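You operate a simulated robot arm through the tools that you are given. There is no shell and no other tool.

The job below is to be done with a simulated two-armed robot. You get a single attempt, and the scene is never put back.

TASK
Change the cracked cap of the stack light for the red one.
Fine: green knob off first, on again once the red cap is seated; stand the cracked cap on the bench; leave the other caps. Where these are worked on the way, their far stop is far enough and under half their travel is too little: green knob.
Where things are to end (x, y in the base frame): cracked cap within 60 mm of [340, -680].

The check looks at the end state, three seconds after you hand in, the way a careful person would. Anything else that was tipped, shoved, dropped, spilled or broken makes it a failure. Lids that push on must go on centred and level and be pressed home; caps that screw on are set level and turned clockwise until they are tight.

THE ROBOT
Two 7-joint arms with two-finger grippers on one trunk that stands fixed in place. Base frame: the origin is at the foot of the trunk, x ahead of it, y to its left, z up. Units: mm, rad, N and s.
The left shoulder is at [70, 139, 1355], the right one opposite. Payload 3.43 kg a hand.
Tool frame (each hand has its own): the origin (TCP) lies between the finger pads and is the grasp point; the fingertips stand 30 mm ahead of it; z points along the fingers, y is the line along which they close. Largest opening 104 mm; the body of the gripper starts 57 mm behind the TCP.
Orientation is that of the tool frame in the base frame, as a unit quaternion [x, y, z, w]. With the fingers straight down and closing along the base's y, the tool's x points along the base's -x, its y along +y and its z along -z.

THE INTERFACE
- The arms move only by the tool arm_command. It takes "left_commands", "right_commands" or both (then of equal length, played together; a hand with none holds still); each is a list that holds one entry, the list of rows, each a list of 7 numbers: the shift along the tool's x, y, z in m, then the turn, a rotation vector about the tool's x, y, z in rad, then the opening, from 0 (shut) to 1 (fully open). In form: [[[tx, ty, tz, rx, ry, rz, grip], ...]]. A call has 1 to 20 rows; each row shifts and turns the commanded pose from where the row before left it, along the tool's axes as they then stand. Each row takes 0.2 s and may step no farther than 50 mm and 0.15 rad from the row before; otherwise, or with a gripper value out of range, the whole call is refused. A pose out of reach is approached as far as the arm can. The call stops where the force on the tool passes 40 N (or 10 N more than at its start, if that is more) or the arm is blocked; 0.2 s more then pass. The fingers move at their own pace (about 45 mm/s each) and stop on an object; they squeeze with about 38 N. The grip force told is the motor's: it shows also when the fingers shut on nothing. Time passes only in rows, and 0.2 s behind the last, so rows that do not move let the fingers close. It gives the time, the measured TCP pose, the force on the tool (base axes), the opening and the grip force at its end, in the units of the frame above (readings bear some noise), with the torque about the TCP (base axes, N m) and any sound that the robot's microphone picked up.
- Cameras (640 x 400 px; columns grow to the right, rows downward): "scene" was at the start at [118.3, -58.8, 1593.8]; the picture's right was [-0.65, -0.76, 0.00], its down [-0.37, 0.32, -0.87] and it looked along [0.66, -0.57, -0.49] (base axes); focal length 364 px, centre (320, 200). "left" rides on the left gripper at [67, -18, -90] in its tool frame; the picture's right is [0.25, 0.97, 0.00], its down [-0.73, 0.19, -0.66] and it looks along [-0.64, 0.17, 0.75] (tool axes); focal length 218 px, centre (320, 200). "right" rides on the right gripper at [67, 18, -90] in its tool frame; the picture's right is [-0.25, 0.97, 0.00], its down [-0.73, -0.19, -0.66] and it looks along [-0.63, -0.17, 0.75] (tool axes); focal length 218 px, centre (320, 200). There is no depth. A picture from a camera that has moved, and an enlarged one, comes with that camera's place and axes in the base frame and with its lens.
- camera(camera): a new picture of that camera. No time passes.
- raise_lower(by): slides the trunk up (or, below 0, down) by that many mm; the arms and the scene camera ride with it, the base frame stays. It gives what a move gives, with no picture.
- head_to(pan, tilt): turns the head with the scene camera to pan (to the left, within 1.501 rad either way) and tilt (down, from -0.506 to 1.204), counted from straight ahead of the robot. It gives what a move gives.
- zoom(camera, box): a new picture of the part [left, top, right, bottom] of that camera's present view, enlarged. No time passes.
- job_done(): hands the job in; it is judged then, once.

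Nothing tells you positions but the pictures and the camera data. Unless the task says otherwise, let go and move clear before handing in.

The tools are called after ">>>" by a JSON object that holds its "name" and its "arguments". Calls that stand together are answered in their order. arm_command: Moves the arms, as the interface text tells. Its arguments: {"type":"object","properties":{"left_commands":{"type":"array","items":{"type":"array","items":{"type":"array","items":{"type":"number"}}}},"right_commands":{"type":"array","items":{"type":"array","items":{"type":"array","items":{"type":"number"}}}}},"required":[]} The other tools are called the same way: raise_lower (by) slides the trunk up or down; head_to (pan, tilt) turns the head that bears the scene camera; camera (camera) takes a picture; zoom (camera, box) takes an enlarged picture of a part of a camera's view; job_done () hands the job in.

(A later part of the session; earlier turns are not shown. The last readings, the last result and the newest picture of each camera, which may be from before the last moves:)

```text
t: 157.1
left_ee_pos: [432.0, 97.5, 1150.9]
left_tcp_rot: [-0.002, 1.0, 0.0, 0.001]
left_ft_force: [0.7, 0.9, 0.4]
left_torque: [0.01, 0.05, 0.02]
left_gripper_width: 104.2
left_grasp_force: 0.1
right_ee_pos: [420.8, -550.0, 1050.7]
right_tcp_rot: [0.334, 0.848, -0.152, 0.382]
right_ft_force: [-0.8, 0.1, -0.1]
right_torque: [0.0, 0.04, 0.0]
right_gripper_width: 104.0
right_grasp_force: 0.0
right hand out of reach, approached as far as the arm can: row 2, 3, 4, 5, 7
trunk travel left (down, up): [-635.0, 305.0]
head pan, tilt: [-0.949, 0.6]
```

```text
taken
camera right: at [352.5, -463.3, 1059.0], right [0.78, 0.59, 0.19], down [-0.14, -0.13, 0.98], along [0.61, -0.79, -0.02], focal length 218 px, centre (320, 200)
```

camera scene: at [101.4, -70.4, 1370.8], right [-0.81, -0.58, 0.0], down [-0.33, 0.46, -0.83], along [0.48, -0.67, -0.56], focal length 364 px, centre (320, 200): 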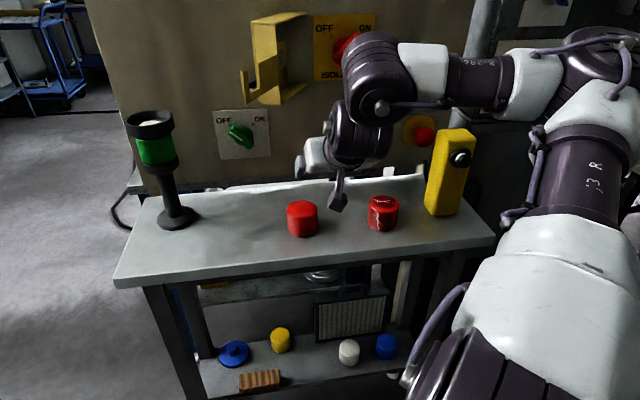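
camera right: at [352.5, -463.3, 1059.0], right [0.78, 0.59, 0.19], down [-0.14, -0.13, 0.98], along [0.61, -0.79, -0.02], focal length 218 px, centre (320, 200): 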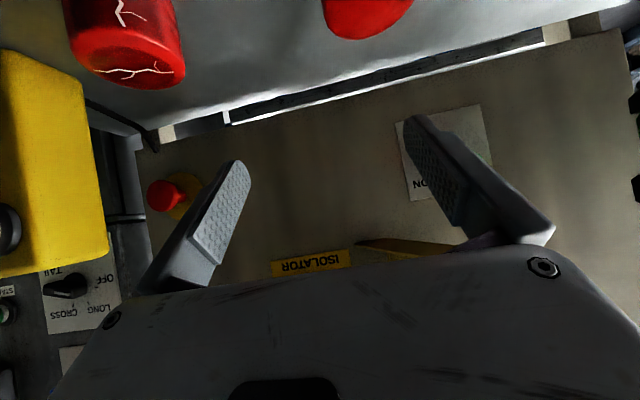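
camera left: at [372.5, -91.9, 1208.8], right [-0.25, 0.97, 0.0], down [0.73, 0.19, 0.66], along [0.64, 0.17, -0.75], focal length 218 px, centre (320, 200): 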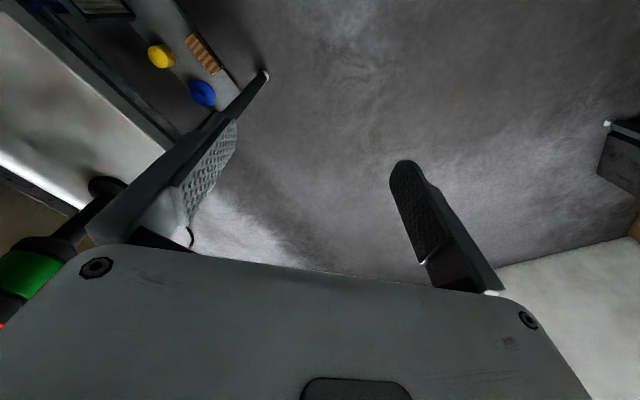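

The hand stopped short at (421, -550, 1051) but is level and clear. The red cap is about 53 mm left and 48 mm ahead, so I'll try stepping toward it.

>>> {"name": "arm_command", "arguments": {"right_commands": [[[-0.0033, 0.009, 0.0038, 0, 0, 0, 1], [-0.0033, 0.009, 0.0038, 0, 0, 0, 1], [-0.0033, 0.009, 0.0038, 0, 0, 0, 1], [-0.0033, 0.009, 0.0038, 0, 0, 0, 1], [-0.0033, 0.009, 0.0038, 0, 0, 0, 1]]]}}

>>> {"name": "camera", "arguments": {"camera": "scene"}}

>>> {"name": "camera", "arguments": {"camera": "right"}}

```text
t: 158.3
left_ee_pos: [431.0, 97.6, 1150.4]
left_tcp_rot: [-0.003, 1.0, 0.0, 0.001]
left_ft_force: [0.5, -0.2, -0.4]
left_torque: [0.03, -0.02, 0.0]
left_gripper_width: 104.1
left_grasp_force: 0.0
right_ee_pos: [469.9, -537.5, 1049.9]
right_tcp_rot: [0.334, 0.848, -0.151, 0.383]
right_ft_force: [-0.1, -0.6, -0.3]
right_torque: [-0.04, -0.01, -0.01]
right_gripper_width: 104.0
right_grasp_force: 0.1
trunk travel left (down, up): [-635.0, 305.0]
head pan, tilt: [-0.949, 0.6]
```

```text
taken
camera scene: at [101.3, -71.5, 1370.8], right [-0.81, -0.58, 0.0], down [-0.33, 0.46, -0.82], along [0.48, -0.67, -0.57], focal length 364 px, centre (320, 200)
```

scene: 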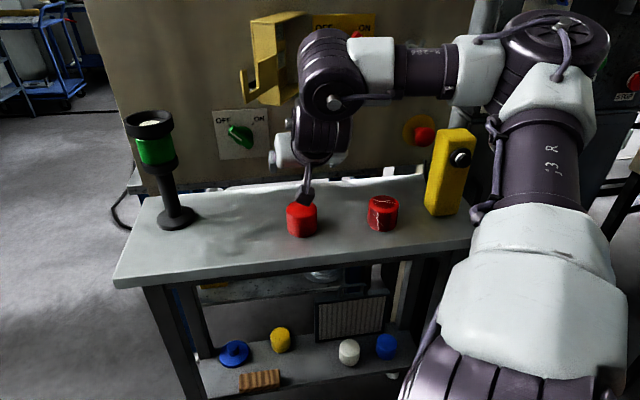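

```text
taken
camera right: at [401.5, -448.9, 1058.6], right [0.78, 0.59, 0.19], down [-0.14, -0.13, 0.98], along [0.61, -0.79, -0.02], focal length 218 px, centre (320, 200)
```

right: 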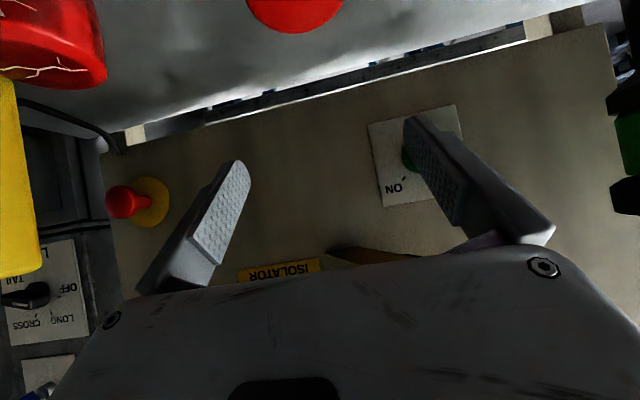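

Unflagged and nearly there. Comparing with the picture of the cracked cap from the same relative height, I need about 10 mm left and 4 mm forward. I'll zoom to refine that.

>>> {"name": "zoom", "arguments": {"camera": "right", "box": [215, 0, 375, 100]}}

```text
4.00 times, centred on (295, 50) of right
camera zoom: at [401.5, -448.9, 1058.6], right [0.78, 0.59, 0.19], down [-0.14, -0.13, 0.98], along [0.61, -0.79, -0.02], focal length 873 px, centre (420, 800)
```

zoom: 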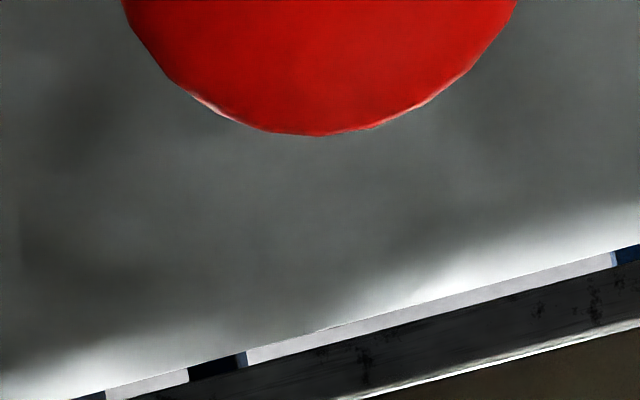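

>>> {"name": "arm_command", "arguments": {"right_commands": [[[0.0035, 0.01, 0.0111, 0, 0, 0, 1], [0, 0, 0, 0, 0, 0, 1]]]}}

>>> {"name": "camera", "arguments": {"camera": "right"}}

>>> {"name": "zoom", "arguments": {"camera": "right", "box": [200, 0, 360, 100]}}

```text
t: 158.9
left_ee_pos: [431.5, 98.0, 1151.3]
left_tcp_rot: [-0.002, 1.0, 0.0, 0.001]
left_ft_force: [-0.9, 0.3, 0.4]
left_torque: [0.0, -0.04, 0.03]
left_gripper_width: 104.0
left_grasp_force: 0.0
right_ee_pos: [480.0, -534.0, 1040.5]
right_tcp_rot: [0.334, 0.848, -0.151, 0.383]
right_ft_force: [-0.4, 0.1, -1.0]
right_torque: [0.01, 0.0, -0.01]
right_gripper_width: 104.1
right_grasp_force: 0.1
trunk travel left (down, up): [-635.0, 305.0]
head pan, tilt: [-0.949, 0.6]
```

```text
taken
camera right: at [412.4, -444.7, 1049.1], right [0.78, 0.59, 0.19], down [-0.14, -0.13, 0.98], along [0.61, -0.79, -0.02], focal length 218 px, centre (320, 200)
```

right: 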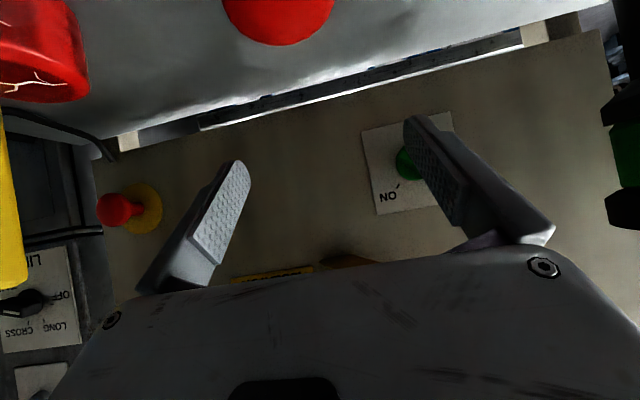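

```text
4.00 times, centred on (280, 50) of right
camera zoom: at [412.4, -444.7, 1049.1], right [0.78, 0.59, 0.19], down [-0.14, -0.13, 0.98], along [0.61, -0.79, -0.02], focal length 873 px, centre (480, 800)
```

zoom: 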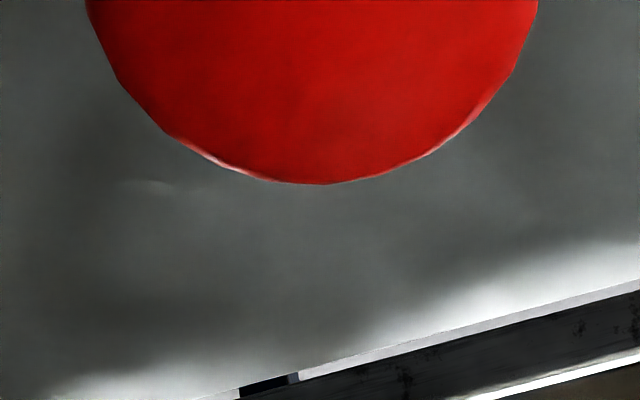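

Very close: just 2 mm right and 1 mm forward, then descend with the trunk in two stages.

>>> {"name": "arm_command", "arguments": {"right_commands": [[[-0.0007, -0.002, 0.0008, 0, 0, 0, 1], [0, 0, 0, 0, 0, 0, 1]]]}}

>>> {"name": "raise_lower", "arguments": {"by": -75}}

>>> {"name": "camera", "arguments": {"camera": "right"}}

>>> {"name": "camera", "arguments": {"camera": "scene"}}

```text
t: 159.5
left_ee_pos: [431.5, 97.7, 1151.6]
left_tcp_rot: [-0.001, 1.0, -0.001, 0.0]
left_ft_force: [0.5, 0.5, -0.2]
left_torque: [-0.01, 0.0, 0.0]
left_gripper_width: 104.2
left_grasp_force: 0.1
right_ee_pos: [480.2, -534.7, 1040.8]
right_tcp_rot: [0.334, 0.848, -0.15, 0.384]
right_ft_force: [-0.2, 0.5, 0.9]
right_torque: [-0.02, 0.01, 0.01]
right_gripper_width: 104.1
right_grasp_force: 0.1
trunk travel left (down, up): [-635.0, 305.0]
head pan, tilt: [-0.949, 0.6]
```

```text
t: 160.6
left_ee_pos: [430.1, 97.4, 1075.3]
left_tcp_rot: [-0.002, 1.0, 0.0, 0.001]
left_ft_force: [0.4, 0.7, -0.5]
left_torque: [-0.02, -0.04, -0.01]
left_gripper_width: 104.5
left_grasp_force: 0.2
right_ee_pos: [479.6, -534.0, 966.2]
right_tcp_rot: [0.334, 0.848, -0.15, 0.384]
right_ft_force: [0.8, 0.5, 0.1]
right_torque: [0.03, 0.01, 0.04]
right_gripper_width: 104.1
right_grasp_force: 0.0
trunk travel left (down, up): [-560.0, 380.0]
head pan, tilt: [-0.949, 0.6]
```

```text
taken
camera right: at [412.0, -446.9, 974.2], right [0.78, 0.59, 0.19], down [-0.14, -0.13, 0.98], along [0.61, -0.79, -0.02], focal length 218 px, centre (320, 200)
```

right: 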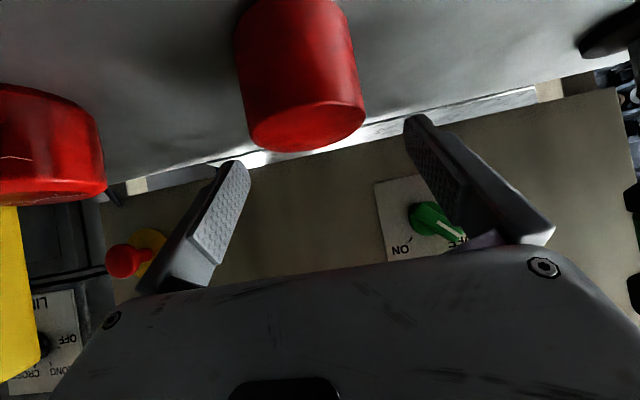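

```text
taken
camera scene: at [100.5, -71.6, 1295.9], right [-0.81, -0.58, 0.0], down [-0.33, 0.46, -0.83], along [0.48, -0.67, -0.56], focal length 364 px, centre (320, 200)
```

scene: 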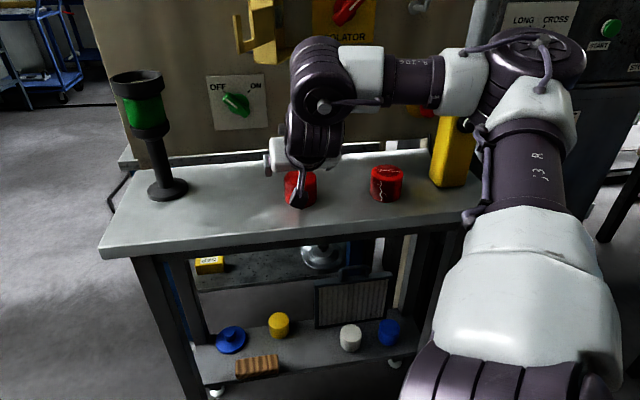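

>>> {"name": "zoom", "arguments": {"camera": "right", "box": [180, 0, 440, 180]}}

```text
2.22 times, centred on (310, 90) of right
camera zoom: at [412.0, -446.9, 974.2], right [0.78, 0.59, 0.19], down [-0.14, -0.13, 0.98], along [0.61, -0.79, -0.02], focal length 485 px, centre (342, 444)
```

zoom: 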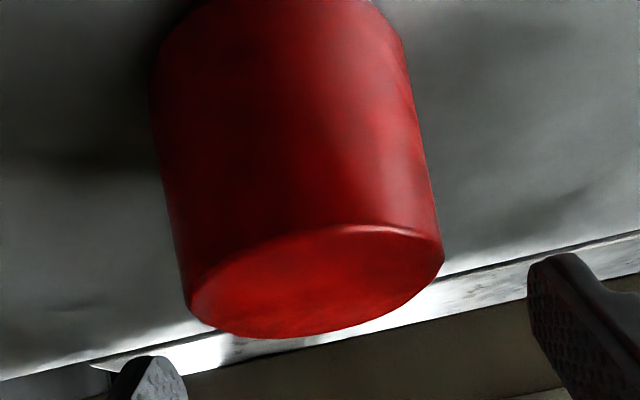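

The view matches the cracked cap's approach closely. Lowering the final 36 mm to the same grip height.

>>> {"name": "raise_lower", "arguments": {"by": -36}}

>>> {"name": "zoom", "arguments": {"camera": "right", "box": [200, 60, 440, 240]}}

>>> {"name": "zoom", "arguments": {"camera": "scene", "box": [250, 120, 350, 220]}}

```text
t: 161.4
left_ee_pos: [431.2, 97.0, 1040.4]
left_tcp_rot: [-0.002, 1.0, -0.001, 0.001]
left_ft_force: [0.1, 0.1, -0.7]
left_torque: [0.02, 0.0, 0.0]
left_gripper_width: 104.0
left_grasp_force: 0.1
right_ee_pos: [480.0, -534.7, 930.6]
right_tcp_rot: [0.335, 0.848, -0.151, 0.383]
right_ft_force: [-1.4, 0.9, -0.3]
right_torque: [0.0, -0.02, 0.0]
right_gripper_width: 103.9
right_grasp_force: 0.0
trunk travel left (down, up): [-524.0, 416.0]
head pan, tilt: [-0.949, 0.6]
```

```text
2.22 times, centred on (320, 150) of right
camera zoom: at [411.9, -446.9, 938.3], right [0.78, 0.59, 0.19], down [-0.14, -0.13, 0.98], along [0.61, -0.79, -0.02], focal length 485 px, centre (320, 311)
```

zoom: 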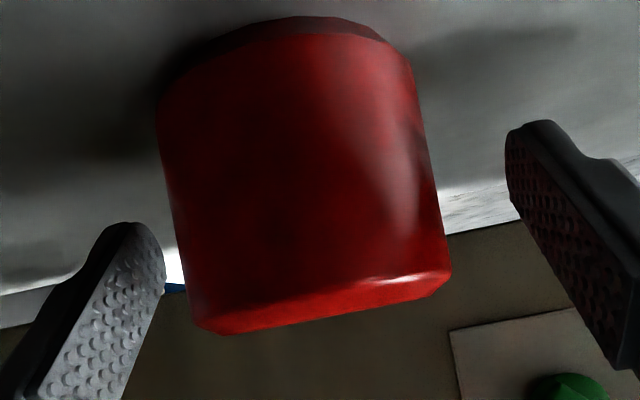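

```text
4.00 times, centred on (300, 170) of scene
camera zoom: at [100.4, -71.5, 1259.9], right [-0.81, -0.58, 0.0], down [-0.33, 0.46, -0.83], along [0.48, -0.67, -0.56], focal length 1454 px, centre (400, 320)
```

zoom: 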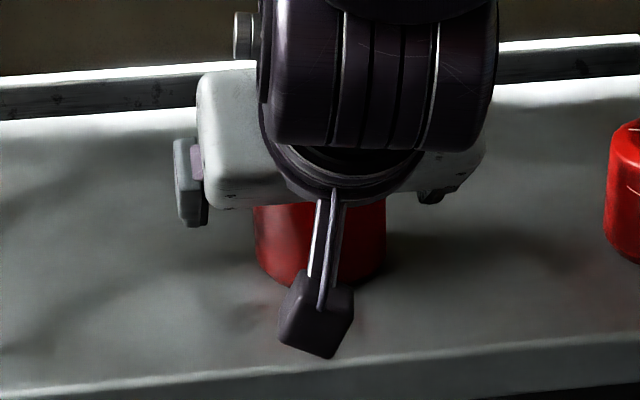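

Centred to within about 1.5 mm. A tiny trim, then I'll close on the new cap.

>>> {"name": "arm_command", "arguments": {"right_commands": [[[0.0008, -0.0015, 0.0007, 0, 0, 0, 1], [0, 0, 0, 0, 0, 0, 0.8], [0, 0, 0, 0, 0, 0, 0.7], [0, 0, 0, 0, 0, 0, 0.68], [0, 0, 0, 0, 0, 0, 0.66]]]}}

>>> {"name": "arm_command", "arguments": {"right_commands": [[[0, 0, 0, 0, 0, 0, 0.62], [0, 0, 0, 0, 0, 0, 0.58], [0, 0, 0, 0, 0, 0, 0.5], [0, 0, 0, 0, 0, 0, 0.5]]]}}

>>> {"name": "zoom", "arguments": {"camera": "right", "box": [200, 60, 440, 240]}}

```text
t: 162.6
left_ee_pos: [430.4, 97.4, 1038.6]
left_tcp_rot: [-0.002, 1.0, 0.0, 0.0]
left_ft_force: [0.2, -0.1, -0.2]
left_torque: [0.03, 0.02, 0.03]
left_gripper_width: 103.9
left_grasp_force: 0.1
right_ee_pos: [479.1, -536.7, 928.6]
right_tcp_rot: [0.335, 0.847, -0.151, 0.384]
right_ft_force: [-0.1, -0.1, 0.3]
right_torque: [0.0, -0.01, 0.0]
right_gripper_width: 68.7
right_grasp_force: 0.1
trunk travel left (down, up): [-524.0, 416.0]
head pan, tilt: [-0.949, 0.6]
```

```text
t: 163.6
left_ee_pos: [430.8, 98.1, 1040.3]
left_tcp_rot: [-0.001, 1.0, 0.0, 0.0]
left_ft_force: [0.1, -0.4, -0.3]
left_torque: [0.0, -0.01, -0.01]
left_gripper_width: 104.0
left_grasp_force: 0.1
right_ee_pos: [480.3, -537.2, 928.7]
right_tcp_rot: [0.334, 0.848, -0.15, 0.383]
right_ft_force: [0.2, 0.3, 0.1]
right_torque: [0.0, 0.03, -0.02]
right_gripper_width: 62.4
right_grasp_force: 38.4
trunk travel left (down, up): [-524.0, 416.0]
head pan, tilt: [-0.949, 0.6]
```

```text
2.22 times, centred on (320, 150) of right
camera zoom: at [411.0, -448.0, 936.8], right [0.78, 0.59, 0.19], down [-0.14, -0.13, 0.98], along [0.61, -0.79, -0.02], focal length 485 px, centre (320, 311)
```

zoom: 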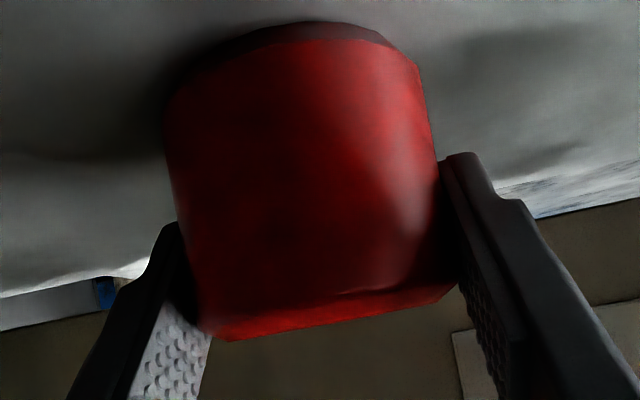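

The new cap is gripped (62.4 mm) in the same way as the old one. Lifting it straight up a little and checking.

>>> {"name": "raise_lower", "arguments": {"by": 75}}

>>> {"name": "camera", "arguments": {"camera": "right"}}

>>> {"name": "camera", "arguments": {"camera": "scene"}}

```text
t: 164.7
left_ee_pos: [431.4, 98.2, 1113.9]
left_tcp_rot: [-0.002, 1.0, 0.0, -0.001]
left_ft_force: [0.2, 0.5, -0.7]
left_torque: [-0.02, 0.03, 0.01]
left_gripper_width: 103.9
left_grasp_force: 0.1
right_ee_pos: [479.6, -537.0, 1002.6]
right_tcp_rot: [0.335, 0.848, -0.151, 0.383]
right_ft_force: [0.2, 0.1, -0.4]
right_torque: [-0.01, 0.01, 0.01]
right_gripper_width: 62.2
right_grasp_force: 37.8
trunk travel left (down, up): [-599.0, 341.0]
head pan, tilt: [-0.949, 0.6]
```

```text
taken
camera right: at [411.2, -448.1, 1011.6], right [0.78, 0.59, 0.19], down [-0.14, -0.13, 0.98], along [0.61, -0.79, -0.02], focal length 218 px, centre (320, 200)
```

right: 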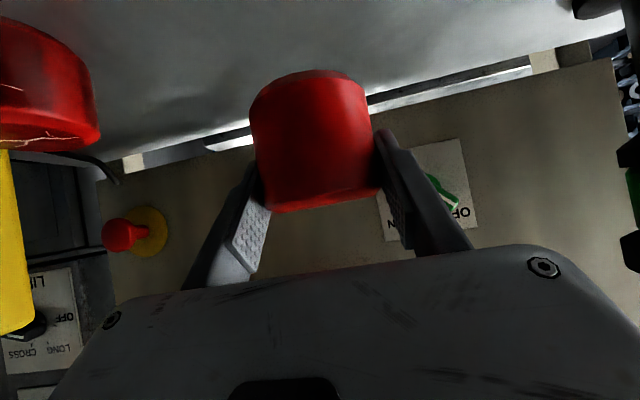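

```text
taken
camera scene: at [101.0, -71.8, 1334.8], right [-0.81, -0.58, 0.0], down [-0.33, 0.46, -0.82], along [0.48, -0.67, -0.57], focal length 364 px, centre (320, 200)
```

scene: 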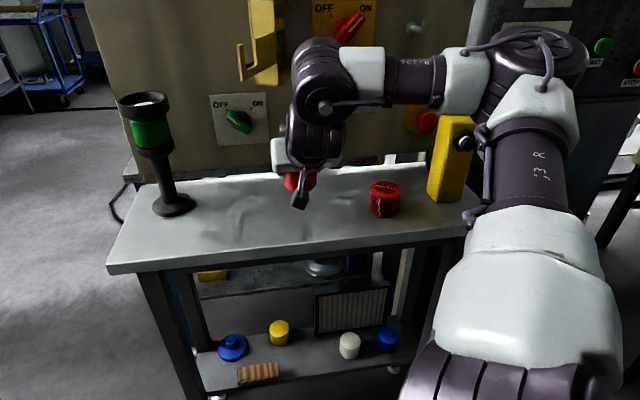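

Held level and secure. Moving left below the hook toward the stack light, in two batches.

>>> {"name": "arm_command", "arguments": {"right_commands": [[[-0.0023, 0.0202, 0.0026, -0.0236, 0, -0.0207, 0.5], [-0.0023, 0.0202, 0.0026, -0.0236, 0, -0.0207, 0.5], [-0.0023, 0.0202, 0.0026, -0.0236, 0, -0.0207, 0.5], [-0.0023, 0.0202, 0.0026, -0.0236, 0, -0.0207, 0.5]]]}}

>>> {"name": "camera", "arguments": {"camera": "scene"}}

```text
t: 165.7
left_ee_pos: [432.4, 97.7, 1114.9]
left_tcp_rot: [-0.002, 1.0, -0.001, 0.0]
left_ft_force: [0.4, -0.1, -0.8]
left_torque: [-0.02, 0.02, 0.04]
left_gripper_width: 104.2
left_grasp_force: 0.1
right_ee_pos: [544.0, -482.9, 1004.7]
right_tcp_rot: [0.281, 0.867, -0.127, 0.391]
right_ft_force: [-0.4, 0.4, -0.3]
right_torque: [0.02, 0.03, 0.03]
right_gripper_width: 62.2
right_grasp_force: 38.4
trunk travel left (down, up): [-599.0, 341.0]
head pan, tilt: [-0.949, 0.6]
```

```text
taken
camera scene: at [101.7, -70.9, 1334.8], right [-0.81, -0.58, 0.0], down [-0.33, 0.46, -0.83], along [0.48, -0.67, -0.56], focal length 364 px, centre (320, 200)
```

scene: 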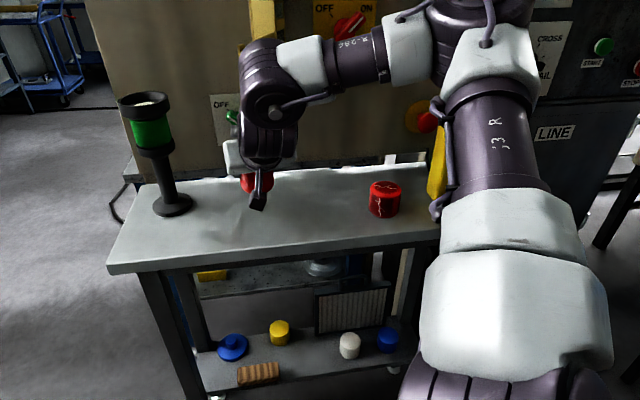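

Unflagged at (544, -483, 1005). Continuing left.

>>> {"name": "arm_command", "arguments": {"right_commands": [[[-0.0023, 0.0202, 0.0026, -0.0236, 0, -0.0207, 0.5], [-0.0023, 0.0202, 0.0026, -0.0236, 0, -0.0207, 0.5], [-0.0023, 0.0202, 0.0026, -0.0236, 0, -0.0207, 0.5]]]}}

>>> {"name": "arm_command", "arguments": {"right_commands": [[[-0.0023, 0.0202, 0.0026, -0.0236, 0, -0.0207, 0.5], [-0.0023, 0.0202, 0.0026, -0.0236, 0, -0.0207, 0.5], [-0.0023, 0.0202, 0.0026, -0.0236, 0, -0.0207, 0.5]]]}}

>>> {"name": "head_to", "arguments": {"pan": -0.707, "tilt": 0.5}}

>>> {"name": "camera", "arguments": {"camera": "scene"}}

>>> {"name": "camera", "arguments": {"camera": "right"}}

```text
t: 166.5
left_ee_pos: [430.8, 97.5, 1116.1]
left_tcp_rot: [-0.002, 1.0, -0.001, -0.001]
left_ft_force: [0.2, 0.6, 0.6]
left_torque: [0.02, 0.0, -0.02]
left_gripper_width: 103.8
left_grasp_force: 0.1
right_ee_pos: [585.3, -438.4, 1003.7]
right_tcp_rot: [0.239, 0.879, -0.108, 0.398]
right_ft_force: [-0.2, 1.6, -0.6]
right_torque: [0.02, 0.01, 0.0]
right_gripper_width: 62.1
right_grasp_force: 37.9
trunk travel left (down, up): [-599.0, 341.0]
head pan, tilt: [-0.949, 0.6]
```

```text
t: 167.3
left_ee_pos: [431.7, 97.6, 1113.7]
left_tcp_rot: [-0.002, 1.0, -0.001, 0.0]
left_ft_force: [0.0, 0.1, -0.1]
left_torque: [0.01, 0.0, 0.0]
left_gripper_width: 104.0
left_grasp_force: 0.0
right_ee_pos: [624.3, -390.3, 1003.7]
right_tcp_rot: [0.198, 0.89, -0.089, 0.402]
right_ft_force: [-0.2, 0.2, -0.5]
right_torque: [0.05, 0.04, 0.0]
right_gripper_width: 62.2
right_grasp_force: 37.7
trunk travel left (down, up): [-599.0, 341.0]
head pan, tilt: [-0.949, 0.6]
```

```text
t: 168.1
left_ee_pos: [431.9, 97.4, 1115.9]
left_tcp_rot: [-0.002, 1.0, 0.0, 0.0]
left_ft_force: [-0.3, -0.7, -0.1]
left_torque: [-0.03, -0.01, -0.01]
left_gripper_width: 103.9
left_grasp_force: 0.1
right_ee_pos: [623.6, -390.5, 1003.1]
right_tcp_rot: [0.198, 0.889, -0.09, 0.402]
right_ft_force: [-0.7, -0.1, -0.7]
right_torque: [-0.03, -0.02, 0.0]
right_gripper_width: 62.1
right_grasp_force: 37.9
trunk travel left (down, up): [-599.0, 341.0]
head pan, tilt: [-0.707, 0.499]
```

```text
taken
camera scene: at [118.4, -59.1, 1343.9], right [-0.65, -0.76, 0.0], down [-0.36, 0.31, -0.88], along [0.67, -0.57, -0.48], focal length 364 px, centre (320, 200)
```

scene: 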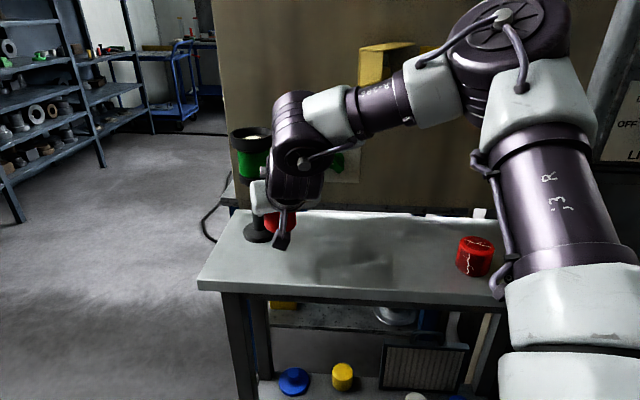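

```text
taken
camera right: at [531.0, -328.4, 1012.0], right [0.56, 0.81, 0.19], down [-0.09, -0.17, 0.98], along [0.82, -0.57, -0.02], focal length 218 px, centre (320, 200)
```

right: 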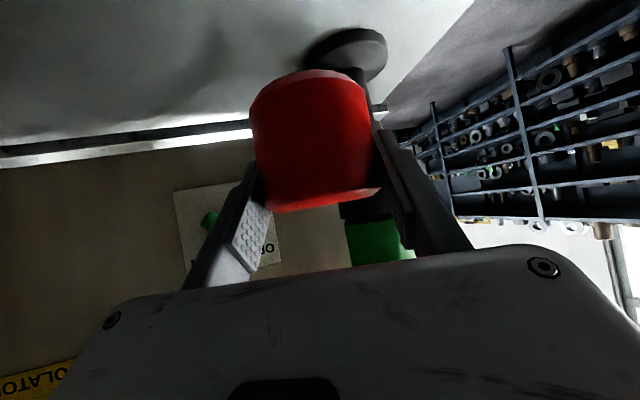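

Exactly on plan at (624, -390, 1003) with the same orientation used at the stack light. Raising the trunk so the cap clears the collar, in two stages.

>>> {"name": "raise_lower", "arguments": {"by": 140}}

>>> {"name": "camera", "arguments": {"camera": "scene"}}

>>> {"name": "raise_lower", "arguments": {"by": 115}}

>>> {"name": "camera", "arguments": {"camera": "scene"}}

>>> {"name": "camera", "arguments": {"camera": "right"}}

```text
t: 169.7
left_ee_pos: [432.4, 97.6, 1256.1]
left_tcp_rot: [-0.002, 1.0, 0.0, 0.0]
left_ft_force: [0.3, 0.8, 0.2]
left_torque: [0.02, -0.02, 0.0]
left_gripper_width: 104.2
left_grasp_force: 0.1
right_ee_pos: [623.4, -388.9, 1143.4]
right_tcp_rot: [0.198, 0.89, -0.089, 0.402]
right_ft_force: [0.3, -1.0, -0.4]
right_torque: [-0.01, 0.01, 0.03]
right_gripper_width: 62.0
right_grasp_force: 38.1
trunk travel left (down, up): [-739.0, 201.0]
head pan, tilt: [-0.707, 0.499]
```

```text
taken
camera scene: at [118.7, -58.9, 1483.8], right [-0.65, -0.76, 0.0], down [-0.36, 0.31, -0.88], along [0.67, -0.57, -0.48], focal length 364 px, centre (320, 200)
```

scene: 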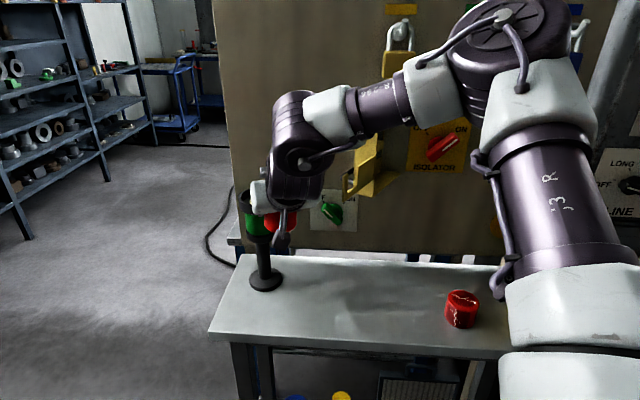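

```text
t: 171.2
left_ee_pos: [431.2, 97.7, 1371.0]
left_tcp_rot: [-0.002, 1.0, 0.0, 0.0]
left_ft_force: [0.1, 0.1, -0.1]
left_torque: [0.04, 0.03, 0.01]
left_gripper_width: 104.0
left_grasp_force: 0.0
right_ee_pos: [624.2, -390.9, 1259.6]
right_tcp_rot: [0.198, 0.889, -0.09, 0.403]
right_ft_force: [-0.1, -0.2, -0.9]
right_torque: [0.02, 0.0, -0.01]
right_gripper_width: 62.2
right_grasp_force: 37.7
trunk travel left (down, up): [-854.0, 86.0]
head pan, tilt: [-0.707, 0.499]
```

```text
taken
camera scene: at [118.8, -59.0, 1598.8], right [-0.65, -0.76, 0.0], down [-0.36, 0.31, -0.88], along [0.67, -0.57, -0.48], focal length 364 px, centre (320, 200)
```

scene: 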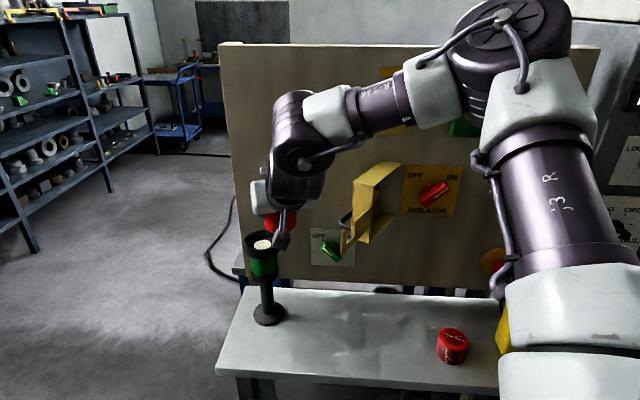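

```text
taken
camera right: at [531.3, -328.3, 1266.8], right [0.56, 0.81, 0.19], down [-0.09, -0.17, 0.98], along [0.82, -0.57, -0.02], focal length 218 px, centre (320, 200)
```

right: 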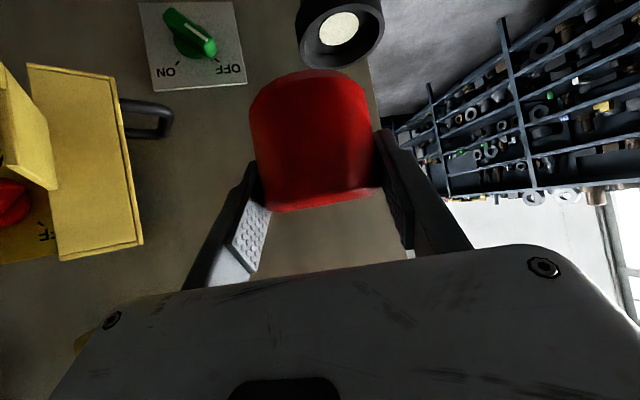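

Clear above the collar. Moving forward to the recorded seat position, still about 110 mm above it.

>>> {"name": "arm_command", "arguments": {"right_commands": [[[-0.013, 0.0062, 0.0148, 0, 0, 0, 0.5], [-0.013, 0.0062, 0.0148, 0, 0, 0, 0.5], [-0.013, 0.0062, 0.0148, 0, 0, 0, 0.5], [-0.013, 0.0062, 0.0148, 0, 0, 0, 0.5], [-0.013, 0.0062, 0.0148, 0, 0, 0, 0.5], [0, 0, 0, 0, 0, 0, 0.5]]]}}

>>> {"name": "camera", "arguments": {"camera": "right"}}

>>> {"name": "zoom", "arguments": {"camera": "scene", "box": [220, 180, 320, 330]}}

```text
t: 172.6
left_ee_pos: [432.1, 97.5, 1371.1]
left_tcp_rot: [-0.002, 1.0, -0.001, 0.0]
left_ft_force: [-0.5, -0.2, 1.1]
left_torque: [-0.01, 0.01, -0.02]
left_gripper_width: 103.9
left_grasp_force: 0.0
right_ee_pos: [724.9, -405.4, 1258.8]
right_tcp_rot: [0.198, 0.889, -0.089, 0.402]
right_ft_force: [0.1, 0.9, -0.3]
right_torque: [0.0, 0.0, -0.01]
right_gripper_width: 62.3
right_grasp_force: 37.5
trunk travel left (down, up): [-854.0, 86.0]
head pan, tilt: [-0.707, 0.499]
```

```text
taken
camera right: at [632.3, -341.8, 1268.0], right [0.56, 0.81, 0.19], down [-0.09, -0.17, 0.98], along [0.82, -0.57, -0.02], focal length 218 px, centre (320, 200)
```

right: 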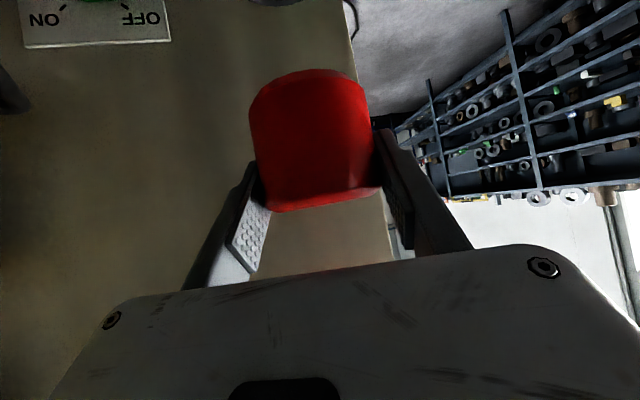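

```text
2.67 times, centred on (270, 255) of scene
camera zoom: at [118.4, -59.1, 1598.9], right [-0.65, -0.76, 0.0], down [-0.36, 0.31, -0.88], along [0.67, -0.57, -0.48], focal length 969 px, centre (453, 53)
```

zoom: 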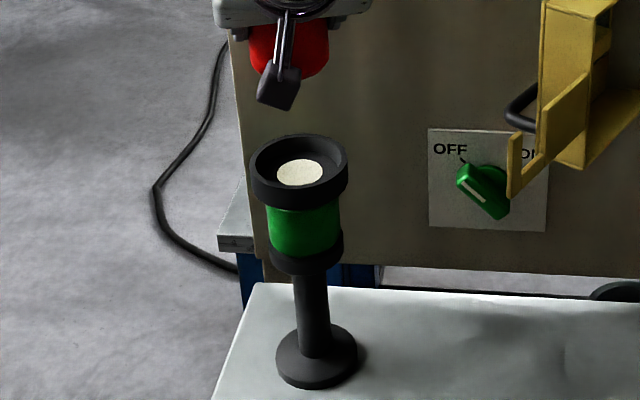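

Lowering to z ≈ 1211, the height where I have a picture from lifting the old cap out, so I can compare the collar's position directly.

>>> {"name": "raise_lower", "arguments": {"by": -48}}

>>> {"name": "camera", "arguments": {"camera": "right"}}

>>> {"name": "zoom", "arguments": {"camera": "right", "box": [190, 0, 390, 120]}}

```text
t: 173.5
left_ee_pos: [431.6, 96.6, 1322.0]
left_tcp_rot: [-0.002, 1.0, 0.0, 0.001]
left_ft_force: [0.5, 0.3, -1.2]
left_torque: [-0.04, -0.04, 0.0]
left_gripper_width: 104.1
left_grasp_force: 0.1
right_ee_pos: [723.8, -404.7, 1211.8]
right_tcp_rot: [0.199, 0.889, -0.09, 0.402]
right_ft_force: [0.4, -0.3, -0.2]
right_torque: [0.02, -0.02, 0.0]
right_gripper_width: 62.1
right_grasp_force: 37.0
trunk travel left (down, up): [-806.0, 134.0]
head pan, tilt: [-0.707, 0.499]
```

```text
taken
camera right: at [632.0, -341.6, 1220.1], right [0.56, 0.81, 0.19], down [-0.09, -0.17, 0.98], along [0.82, -0.57, -0.02], focal length 218 px, centre (320, 200)
```

right: 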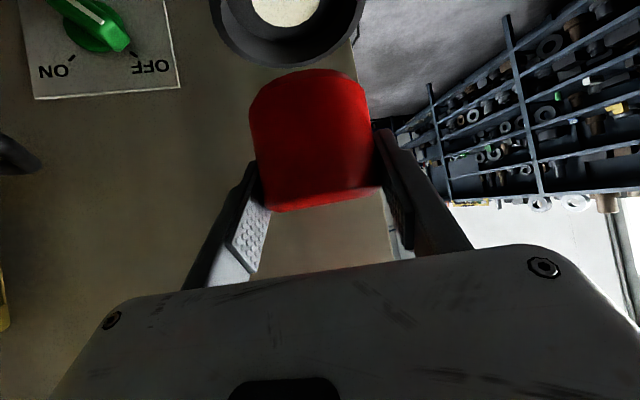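

```text
3.20 times, centred on (290, 60) of right
camera zoom: at [632.0, -341.6, 1220.1], right [0.56, 0.81, 0.19], down [-0.09, -0.17, 0.98], along [0.82, -0.57, -0.02], focal length 698 px, centre (416, 648)
```

zoom: 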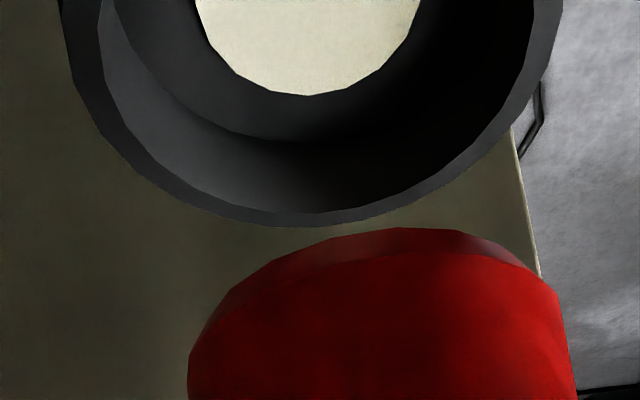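

The comparison shows the collar about 2 mm left and 1.2 mm ahead of where it should be relative to the cap. Applying that correction and re-checking.

>>> {"name": "arm_command", "arguments": {"right_commands": [[[-0.0008, 0.002, 0.0009, 0, 0, 0, 0.5], [0, 0, 0, 0, 0, 0, 0.5]]]}}

>>> {"name": "zoom", "arguments": {"camera": "right", "box": [190, 0, 390, 120]}}

```text
t: 174.1
left_ee_pos: [431.9, 98.2, 1321.3]
left_tcp_rot: [-0.002, 1.0, 0.0, 0.0]
left_ft_force: [-0.5, -0.5, 0.1]
left_torque: [-0.03, 0.01, 0.0]
left_gripper_width: 103.9
left_grasp_force: 0.1
right_ee_pos: [726.3, -402.1, 1210.9]
right_tcp_rot: [0.198, 0.89, -0.089, 0.402]
right_ft_force: [0.2, 0.3, -1.2]
right_torque: [0.0, 0.03, 0.01]
right_gripper_width: 62.3
right_grasp_force: 37.9
trunk travel left (down, up): [-806.0, 134.0]
head pan, tilt: [-0.707, 0.499]
```

```text
3.20 times, centred on (290, 60) of right
camera zoom: at [634.1, -340.3, 1219.8], right [0.56, 0.81, 0.19], down [-0.09, -0.17, 0.98], along [0.82, -0.57, -0.02], focal length 698 px, centre (416, 648)
```

zoom: 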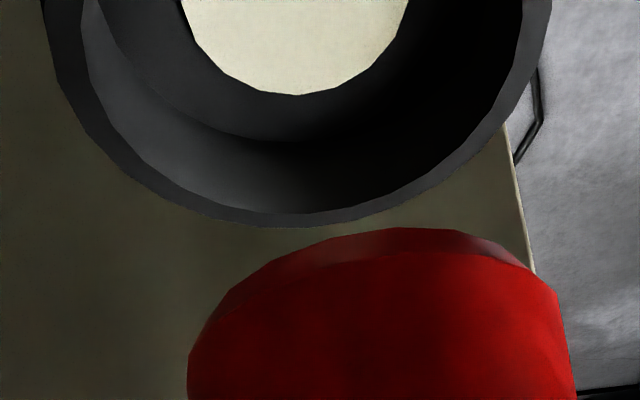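

Within a millimetre now. One last small trim, then down with the trunk to just above the rim.

>>> {"name": "arm_command", "arguments": {"right_commands": [[[-0.0004, -0.001, 0.0004, 0, 0, 0, 0.5], [0, 0, 0, 0, 0, 0, 0.5]]]}}

>>> {"name": "raise_lower", "arguments": {"by": -36}}

>>> {"name": "zoom", "arguments": {"camera": "right", "box": [200, 0, 440, 180]}}

>>> {"name": "zoom", "arguments": {"camera": "scene", "box": [220, 180, 320, 330]}}

```text
t: 174.7
left_ee_pos: [431.0, 97.6, 1321.1]
left_tcp_rot: [-0.001, 1.0, 0.0, 0.001]
left_ft_force: [0.1, 0.5, 0.0]
left_torque: [0.0, -0.03, -0.02]
left_gripper_width: 104.1
left_grasp_force: 0.1
right_ee_pos: [726.5, -404.2, 1212.9]
right_tcp_rot: [0.198, 0.889, -0.089, 0.402]
right_ft_force: [-1.3, 0.7, -0.7]
right_torque: [0.02, 0.02, -0.01]
right_gripper_width: 62.4
right_grasp_force: 38.2
trunk travel left (down, up): [-806.0, 134.0]
head pan, tilt: [-0.707, 0.499]
```

```text
t: 175.5
left_ee_pos: [430.4, 97.3, 1287.1]
left_tcp_rot: [-0.002, 1.0, 0.0, -0.001]
left_ft_force: [0.4, 0.1, 0.2]
left_torque: [-0.04, -0.03, 0.0]
left_gripper_width: 104.0
left_grasp_force: 0.0
right_ee_pos: [727.5, -403.2, 1176.5]
right_tcp_rot: [0.198, 0.889, -0.089, 0.403]
right_ft_force: [-0.5, -0.1, -1.0]
right_torque: [-0.02, 0.0, -0.01]
right_gripper_width: 62.1
right_grasp_force: 38.2
trunk travel left (down, up): [-770.0, 170.0]
head pan, tilt: [-0.707, 0.499]
```

```text
2.22 times, centred on (320, 90) of right
camera zoom: at [634.3, -341.5, 1184.3], right [0.56, 0.81, 0.19], down [-0.09, -0.17, 0.98], along [0.82, -0.57, -0.02], focal length 485 px, centre (320, 444)
```

zoom: 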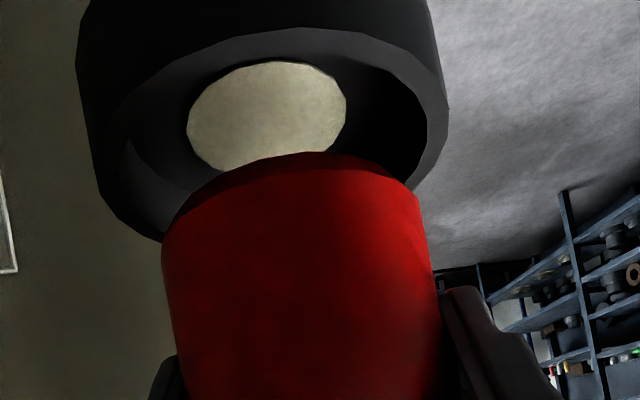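

```text
2.67 times, centred on (270, 255) of scene
camera zoom: at [118.4, -58.8, 1514.9], right [-0.65, -0.76, 0.0], down [-0.36, 0.31, -0.88], along [0.67, -0.57, -0.48], focal length 969 px, centre (453, 53)
```

zoom: 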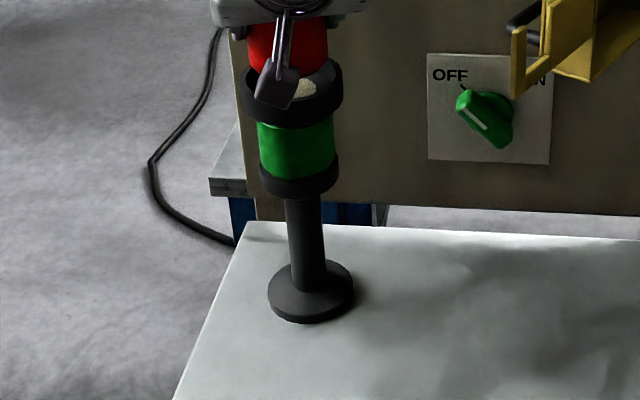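

The cup is right below the cap. I'll zoom the head camera too, to double-check the centring from a second direction before going in.

>>> {"name": "zoom", "arguments": {"camera": "scene", "box": [225, 175, 285, 235]}}

```text
6.67 times, centred on (255, 205) of scene
camera zoom: at [118.4, -58.8, 1514.9], right [-0.65, -0.76, 0.0], down [-0.36, 0.31, -0.88], along [0.67, -0.57, -0.48], focal length 2423 px, centre (753, 167)
```

zoom: 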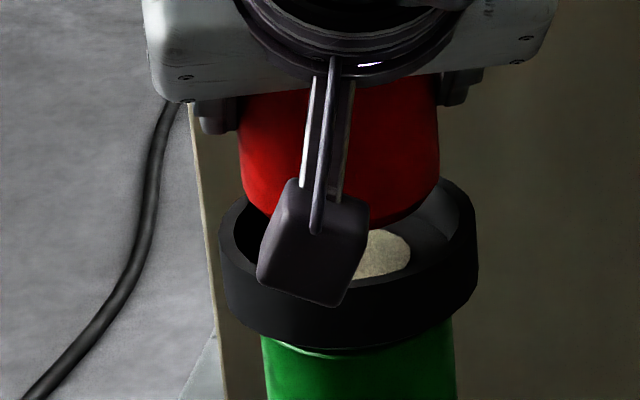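

Both views agree the cap is centred to within about 1 mm. Lowering into the cup in 3 mm arm steps and watching the forces.

>>> {"name": "arm_command", "arguments": {"right_commands": [[[0.00225, 0, 0.00198, 0, 0, 0, 0.5], [0.00225, 0, 0.00198, 0, 0, 0, 0.5], [0.00225, 0, 0.00198, 0, 0, 0, 0.5], [0.00225, 0, 0.00198, 0, 0, 0, 0.5]]]}}

>>> {"name": "zoom", "arguments": {"camera": "right", "box": [200, 0, 440, 180]}}

```text
t: 176.5
left_ee_pos: [431.9, 96.6, 1285.8]
left_tcp_rot: [-0.001, 1.0, 0.0, 0.0]
left_ft_force: [0.4, 0.4, 0.0]
left_torque: [0.01, 0.01, 0.03]
left_gripper_width: 103.9
left_grasp_force: 0.0
right_ee_pos: [726.4, -404.2, 1162.9]
right_tcp_rot: [0.197, 0.89, -0.089, 0.402]
right_ft_force: [-0.3, -0.5, -0.8]
right_torque: [0.01, -0.02, 0.0]
right_gripper_width: 62.3
right_grasp_force: 38.4
trunk travel left (down, up): [-770.0, 170.0]
head pan, tilt: [-0.707, 0.499]
```

```text
2.22 times, centred on (320, 90) of right
camera zoom: at [635.0, -342.0, 1172.1], right [0.56, 0.81, 0.19], down [-0.09, -0.17, 0.98], along [0.82, -0.57, -0.02], focal length 485 px, centre (320, 444)
```

zoom: 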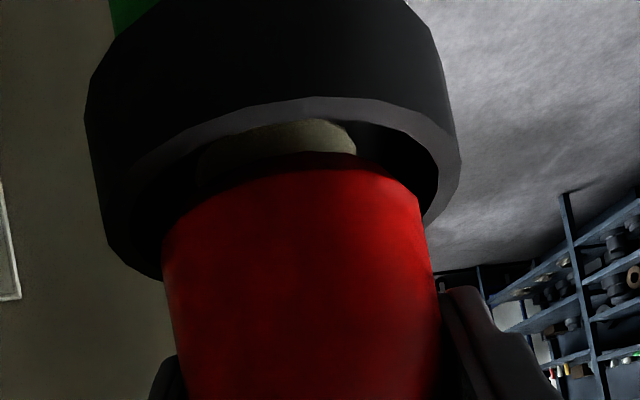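

Entering the cup cleanly with no contact. Continuing down.

>>> {"name": "arm_command", "arguments": {"right_commands": [[[0.00225, 0, 0.00198, 0, 0, 0, 0.5], [0.00225, 0, 0.00198, 0, 0, 0, 0.5]]]}}

>>> {"name": "arm_command", "arguments": {"right_commands": [[[0.0015, 0, 0.0013, 0, 0, 0, 0.5], [0, 0, 0, 0, 0, 0, 0.5]]]}}

>>> {"name": "zoom", "arguments": {"camera": "right", "box": [200, 60, 440, 240]}}

```text
t: 177.1
left_ee_pos: [432.0, 97.2, 1285.0]
left_tcp_rot: [-0.002, 1.0, 0.0, 0.0]
left_ft_force: [0.0, -0.4, 0.0]
left_torque: [-0.01, -0.03, 0.0]
left_gripper_width: 103.9
left_grasp_force: 0.1
right_ee_pos: [726.6, -405.5, 1158.2]
right_tcp_rot: [0.197, 0.89, -0.089, 0.402]
right_ft_force: [-0.7, -0.7, -0.6]
right_torque: [-0.02, -0.02, 0.01]
right_gripper_width: 62.4
right_grasp_force: 38.1
trunk travel left (down, up): [-770.0, 170.0]
head pan, tilt: [-0.707, 0.499]
```

```text
t: 177.7
left_ee_pos: [433.0, 97.2, 1285.7]
left_tcp_rot: [-0.002, 1.0, 0.0, 0.0]
left_ft_force: [0.3, 0.6, -0.5]
left_torque: [-0.01, 0.0, 0.01]
left_gripper_width: 103.8
left_grasp_force: 0.1
right_ee_pos: [725.9, -404.3, 1155.9]
right_tcp_rot: [0.199, 0.89, -0.09, 0.401]
right_ft_force: [-0.7, -0.3, -0.9]
right_torque: [-0.02, 0.0, -0.01]
right_gripper_width: 62.3
right_grasp_force: 37.9
trunk travel left (down, up): [-770.0, 170.0]
head pan, tilt: [-0.707, 0.499]
```

```text
2.22 times, centred on (320, 150) of right
camera zoom: at [635.0, -342.0, 1164.0], right [0.56, 0.81, 0.19], down [-0.09, -0.17, 0.98], along [0.82, -0.57, -0.02], focal length 485 px, centre (320, 311)
```

zoom: 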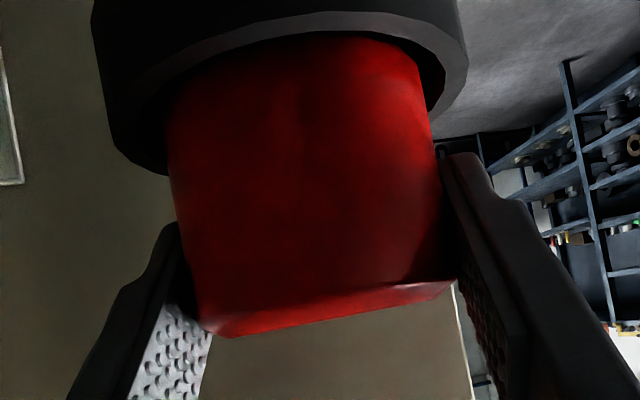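

Still no contact at z 1156, and the seat should be at about 1150. Continuing with 2 mm steps.

>>> {"name": "arm_command", "arguments": {"right_commands": [[[0.0015, 0, 0.0013, 0, 0, 0, 0.5], [0.0015, 0, 0.0013, 0, 0, 0, 0.5]]]}}

>>> {"name": "arm_command", "arguments": {"right_commands": [[[0.0011, 0, 0.001, 0, 0, 0, 0.5], [0, 0, 0, 0, 0, 0, 0.5]]]}}

>>> {"name": "zoom", "arguments": {"camera": "right", "box": [200, 60, 440, 240]}}

```text
t: 178.3
left_ee_pos: [431.3, 98.3, 1286.3]
left_tcp_rot: [-0.002, 1.0, 0.0, 0.0]
left_ft_force: [-0.2, 0.6, -0.4]
left_torque: [0.0, 0.04, 0.01]
left_gripper_width: 103.9
left_grasp_force: 0.1
right_ee_pos: [727.8, -405.2, 1152.2]
right_tcp_rot: [0.198, 0.89, -0.088, 0.402]
right_ft_force: [-0.4, 0.6, -0.8]
right_torque: [-0.05, -0.02, -0.02]
right_gripper_width: 62.3
right_grasp_force: 38.2
trunk travel left (down, up): [-770.0, 170.0]
head pan, tilt: [-0.707, 0.499]
```

```text
t: 178.9
left_ee_pos: [430.2, 99.3, 1286.4]
left_tcp_rot: [-0.002, 1.0, 0.0, 0.002]
left_ft_force: [0.0, 0.3, -0.7]
left_torque: [0.0, -0.02, -0.01]
left_gripper_width: 104.0
left_grasp_force: 0.1
right_ee_pos: [727.9, -403.9, 1151.7]
right_tcp_rot: [0.198, 0.889, -0.089, 0.403]
right_ft_force: [1.0, -1.8, 4.1]
right_torque: [-0.15, 0.01, 0.05]
right_gripper_width: 62.2
right_grasp_force: 37.7
trunk travel left (down, up): [-770.0, 170.0]
head pan, tilt: [-0.707, 0.499]
```

```text
2.22 times, centred on (320, 150) of right
camera zoom: at [634.3, -341.6, 1159.3], right [0.56, 0.81, 0.19], down [-0.09, -0.17, 0.98], along [0.82, -0.57, -0.02], focal length 485 px, centre (320, 311)
```

zoom: 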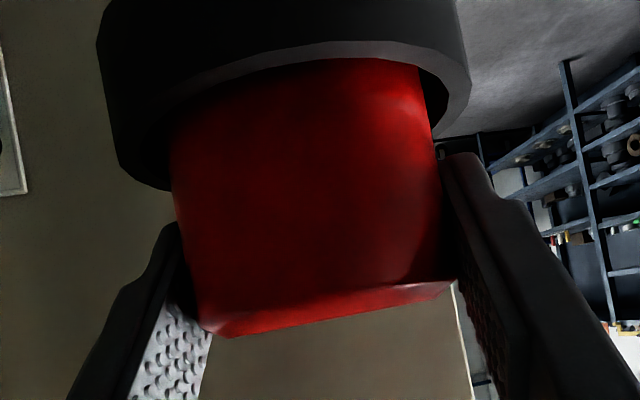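

Contact with the seat at z ≈ 1151, the same level as the old cap, and the rim line matches the earlier picture. A light further press to confirm it is home.

>>> {"name": "arm_command", "arguments": {"right_commands": [[[0.0008, 0, 0.0007, 0, 0, 0, 0.5], [0, 0, 0, 0, 0, 0, 0.5]]]}}

>>> {"name": "zoom", "arguments": {"camera": "scene", "box": [215, 175, 315, 330]}}

```text
t: 179.5
left_ee_pos: [430.6, 98.1, 1287.8]
left_tcp_rot: [-0.003, 1.0, 0.0, 0.001]
left_ft_force: [-0.4, 0.9, -0.3]
left_torque: [-0.01, 0.01, -0.01]
left_gripper_width: 104.1
left_grasp_force: 0.1
right_ee_pos: [726.7, -403.2, 1150.4]
right_tcp_rot: [0.197, 0.889, -0.089, 0.403]
right_ft_force: [2.6, -1.5, 10.3]
right_torque: [-0.07, 0.0, 0.08]
right_gripper_width: 62.1
right_grasp_force: 38.1
trunk travel left (down, up): [-770.0, 170.0]
head pan, tilt: [-0.707, 0.499]
```

```text
2.58 times, centred on (265, 252) of scene
camera zoom: at [117.5, -58.2, 1515.1], right [-0.65, -0.76, 0.0], down [-0.36, 0.31, -0.88], along [0.67, -0.57, -0.48], focal length 938 px, centre (462, 64)
```

zoom: 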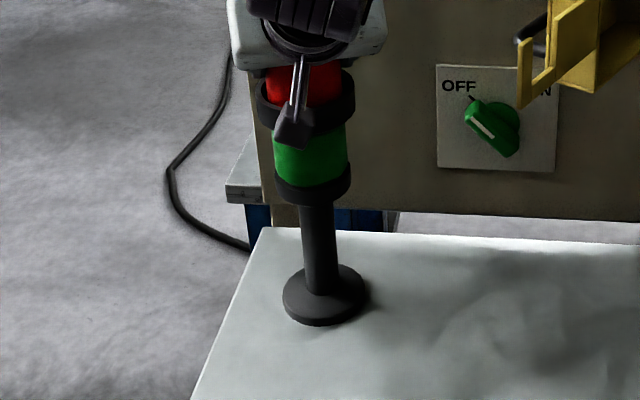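

>>> {"name": "arm_command", "arguments": {"right_commands": [[[0.0008, 0, 0.0007, 0, 0, 0, 0.5], [0, 0, 0, 0, 0, 0, 0.5]]]}}

>>> {"name": "zoom", "arguments": {"camera": "right", "box": [200, 60, 440, 240]}}

```text
t: 180.1
left_ee_pos: [432.8, 97.1, 1286.1]
left_tcp_rot: [-0.002, 1.0, 0.0, 0.0]
left_ft_force: [-0.6, -0.5, 0.0]
left_torque: [0.02, 0.0, -0.05]
left_gripper_width: 104.1
left_grasp_force: 0.1
right_ee_pos: [726.1, -404.2, 1144.9]
right_tcp_rot: [0.197, 0.891, -0.089, 0.399]
right_ft_force: [0.5, -0.3, 0.0]
right_torque: [-0.02, 0.02, -0.03]
right_gripper_width: 61.3
right_grasp_force: 38.0
trunk travel left (down, up): [-770.0, 170.0]
head pan, tilt: [-0.707, 0.499]
```

```text
2.22 times, centred on (320, 150) of right
camera zoom: at [633.1, -341.4, 1153.6], right [0.56, 0.81, 0.19], down [-0.08, -0.17, 0.98], along [0.82, -0.57, -0.03], focal length 485 px, centre (320, 311)
```

zoom: 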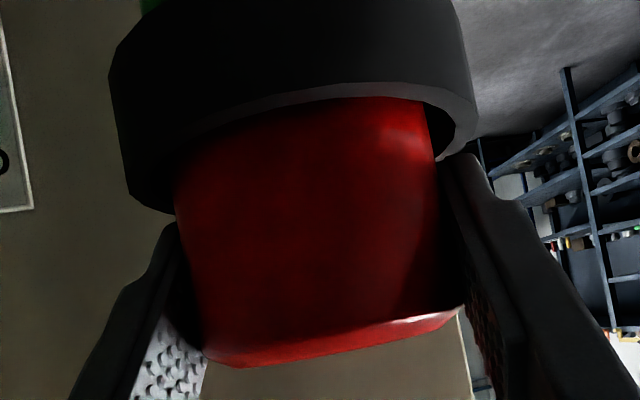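

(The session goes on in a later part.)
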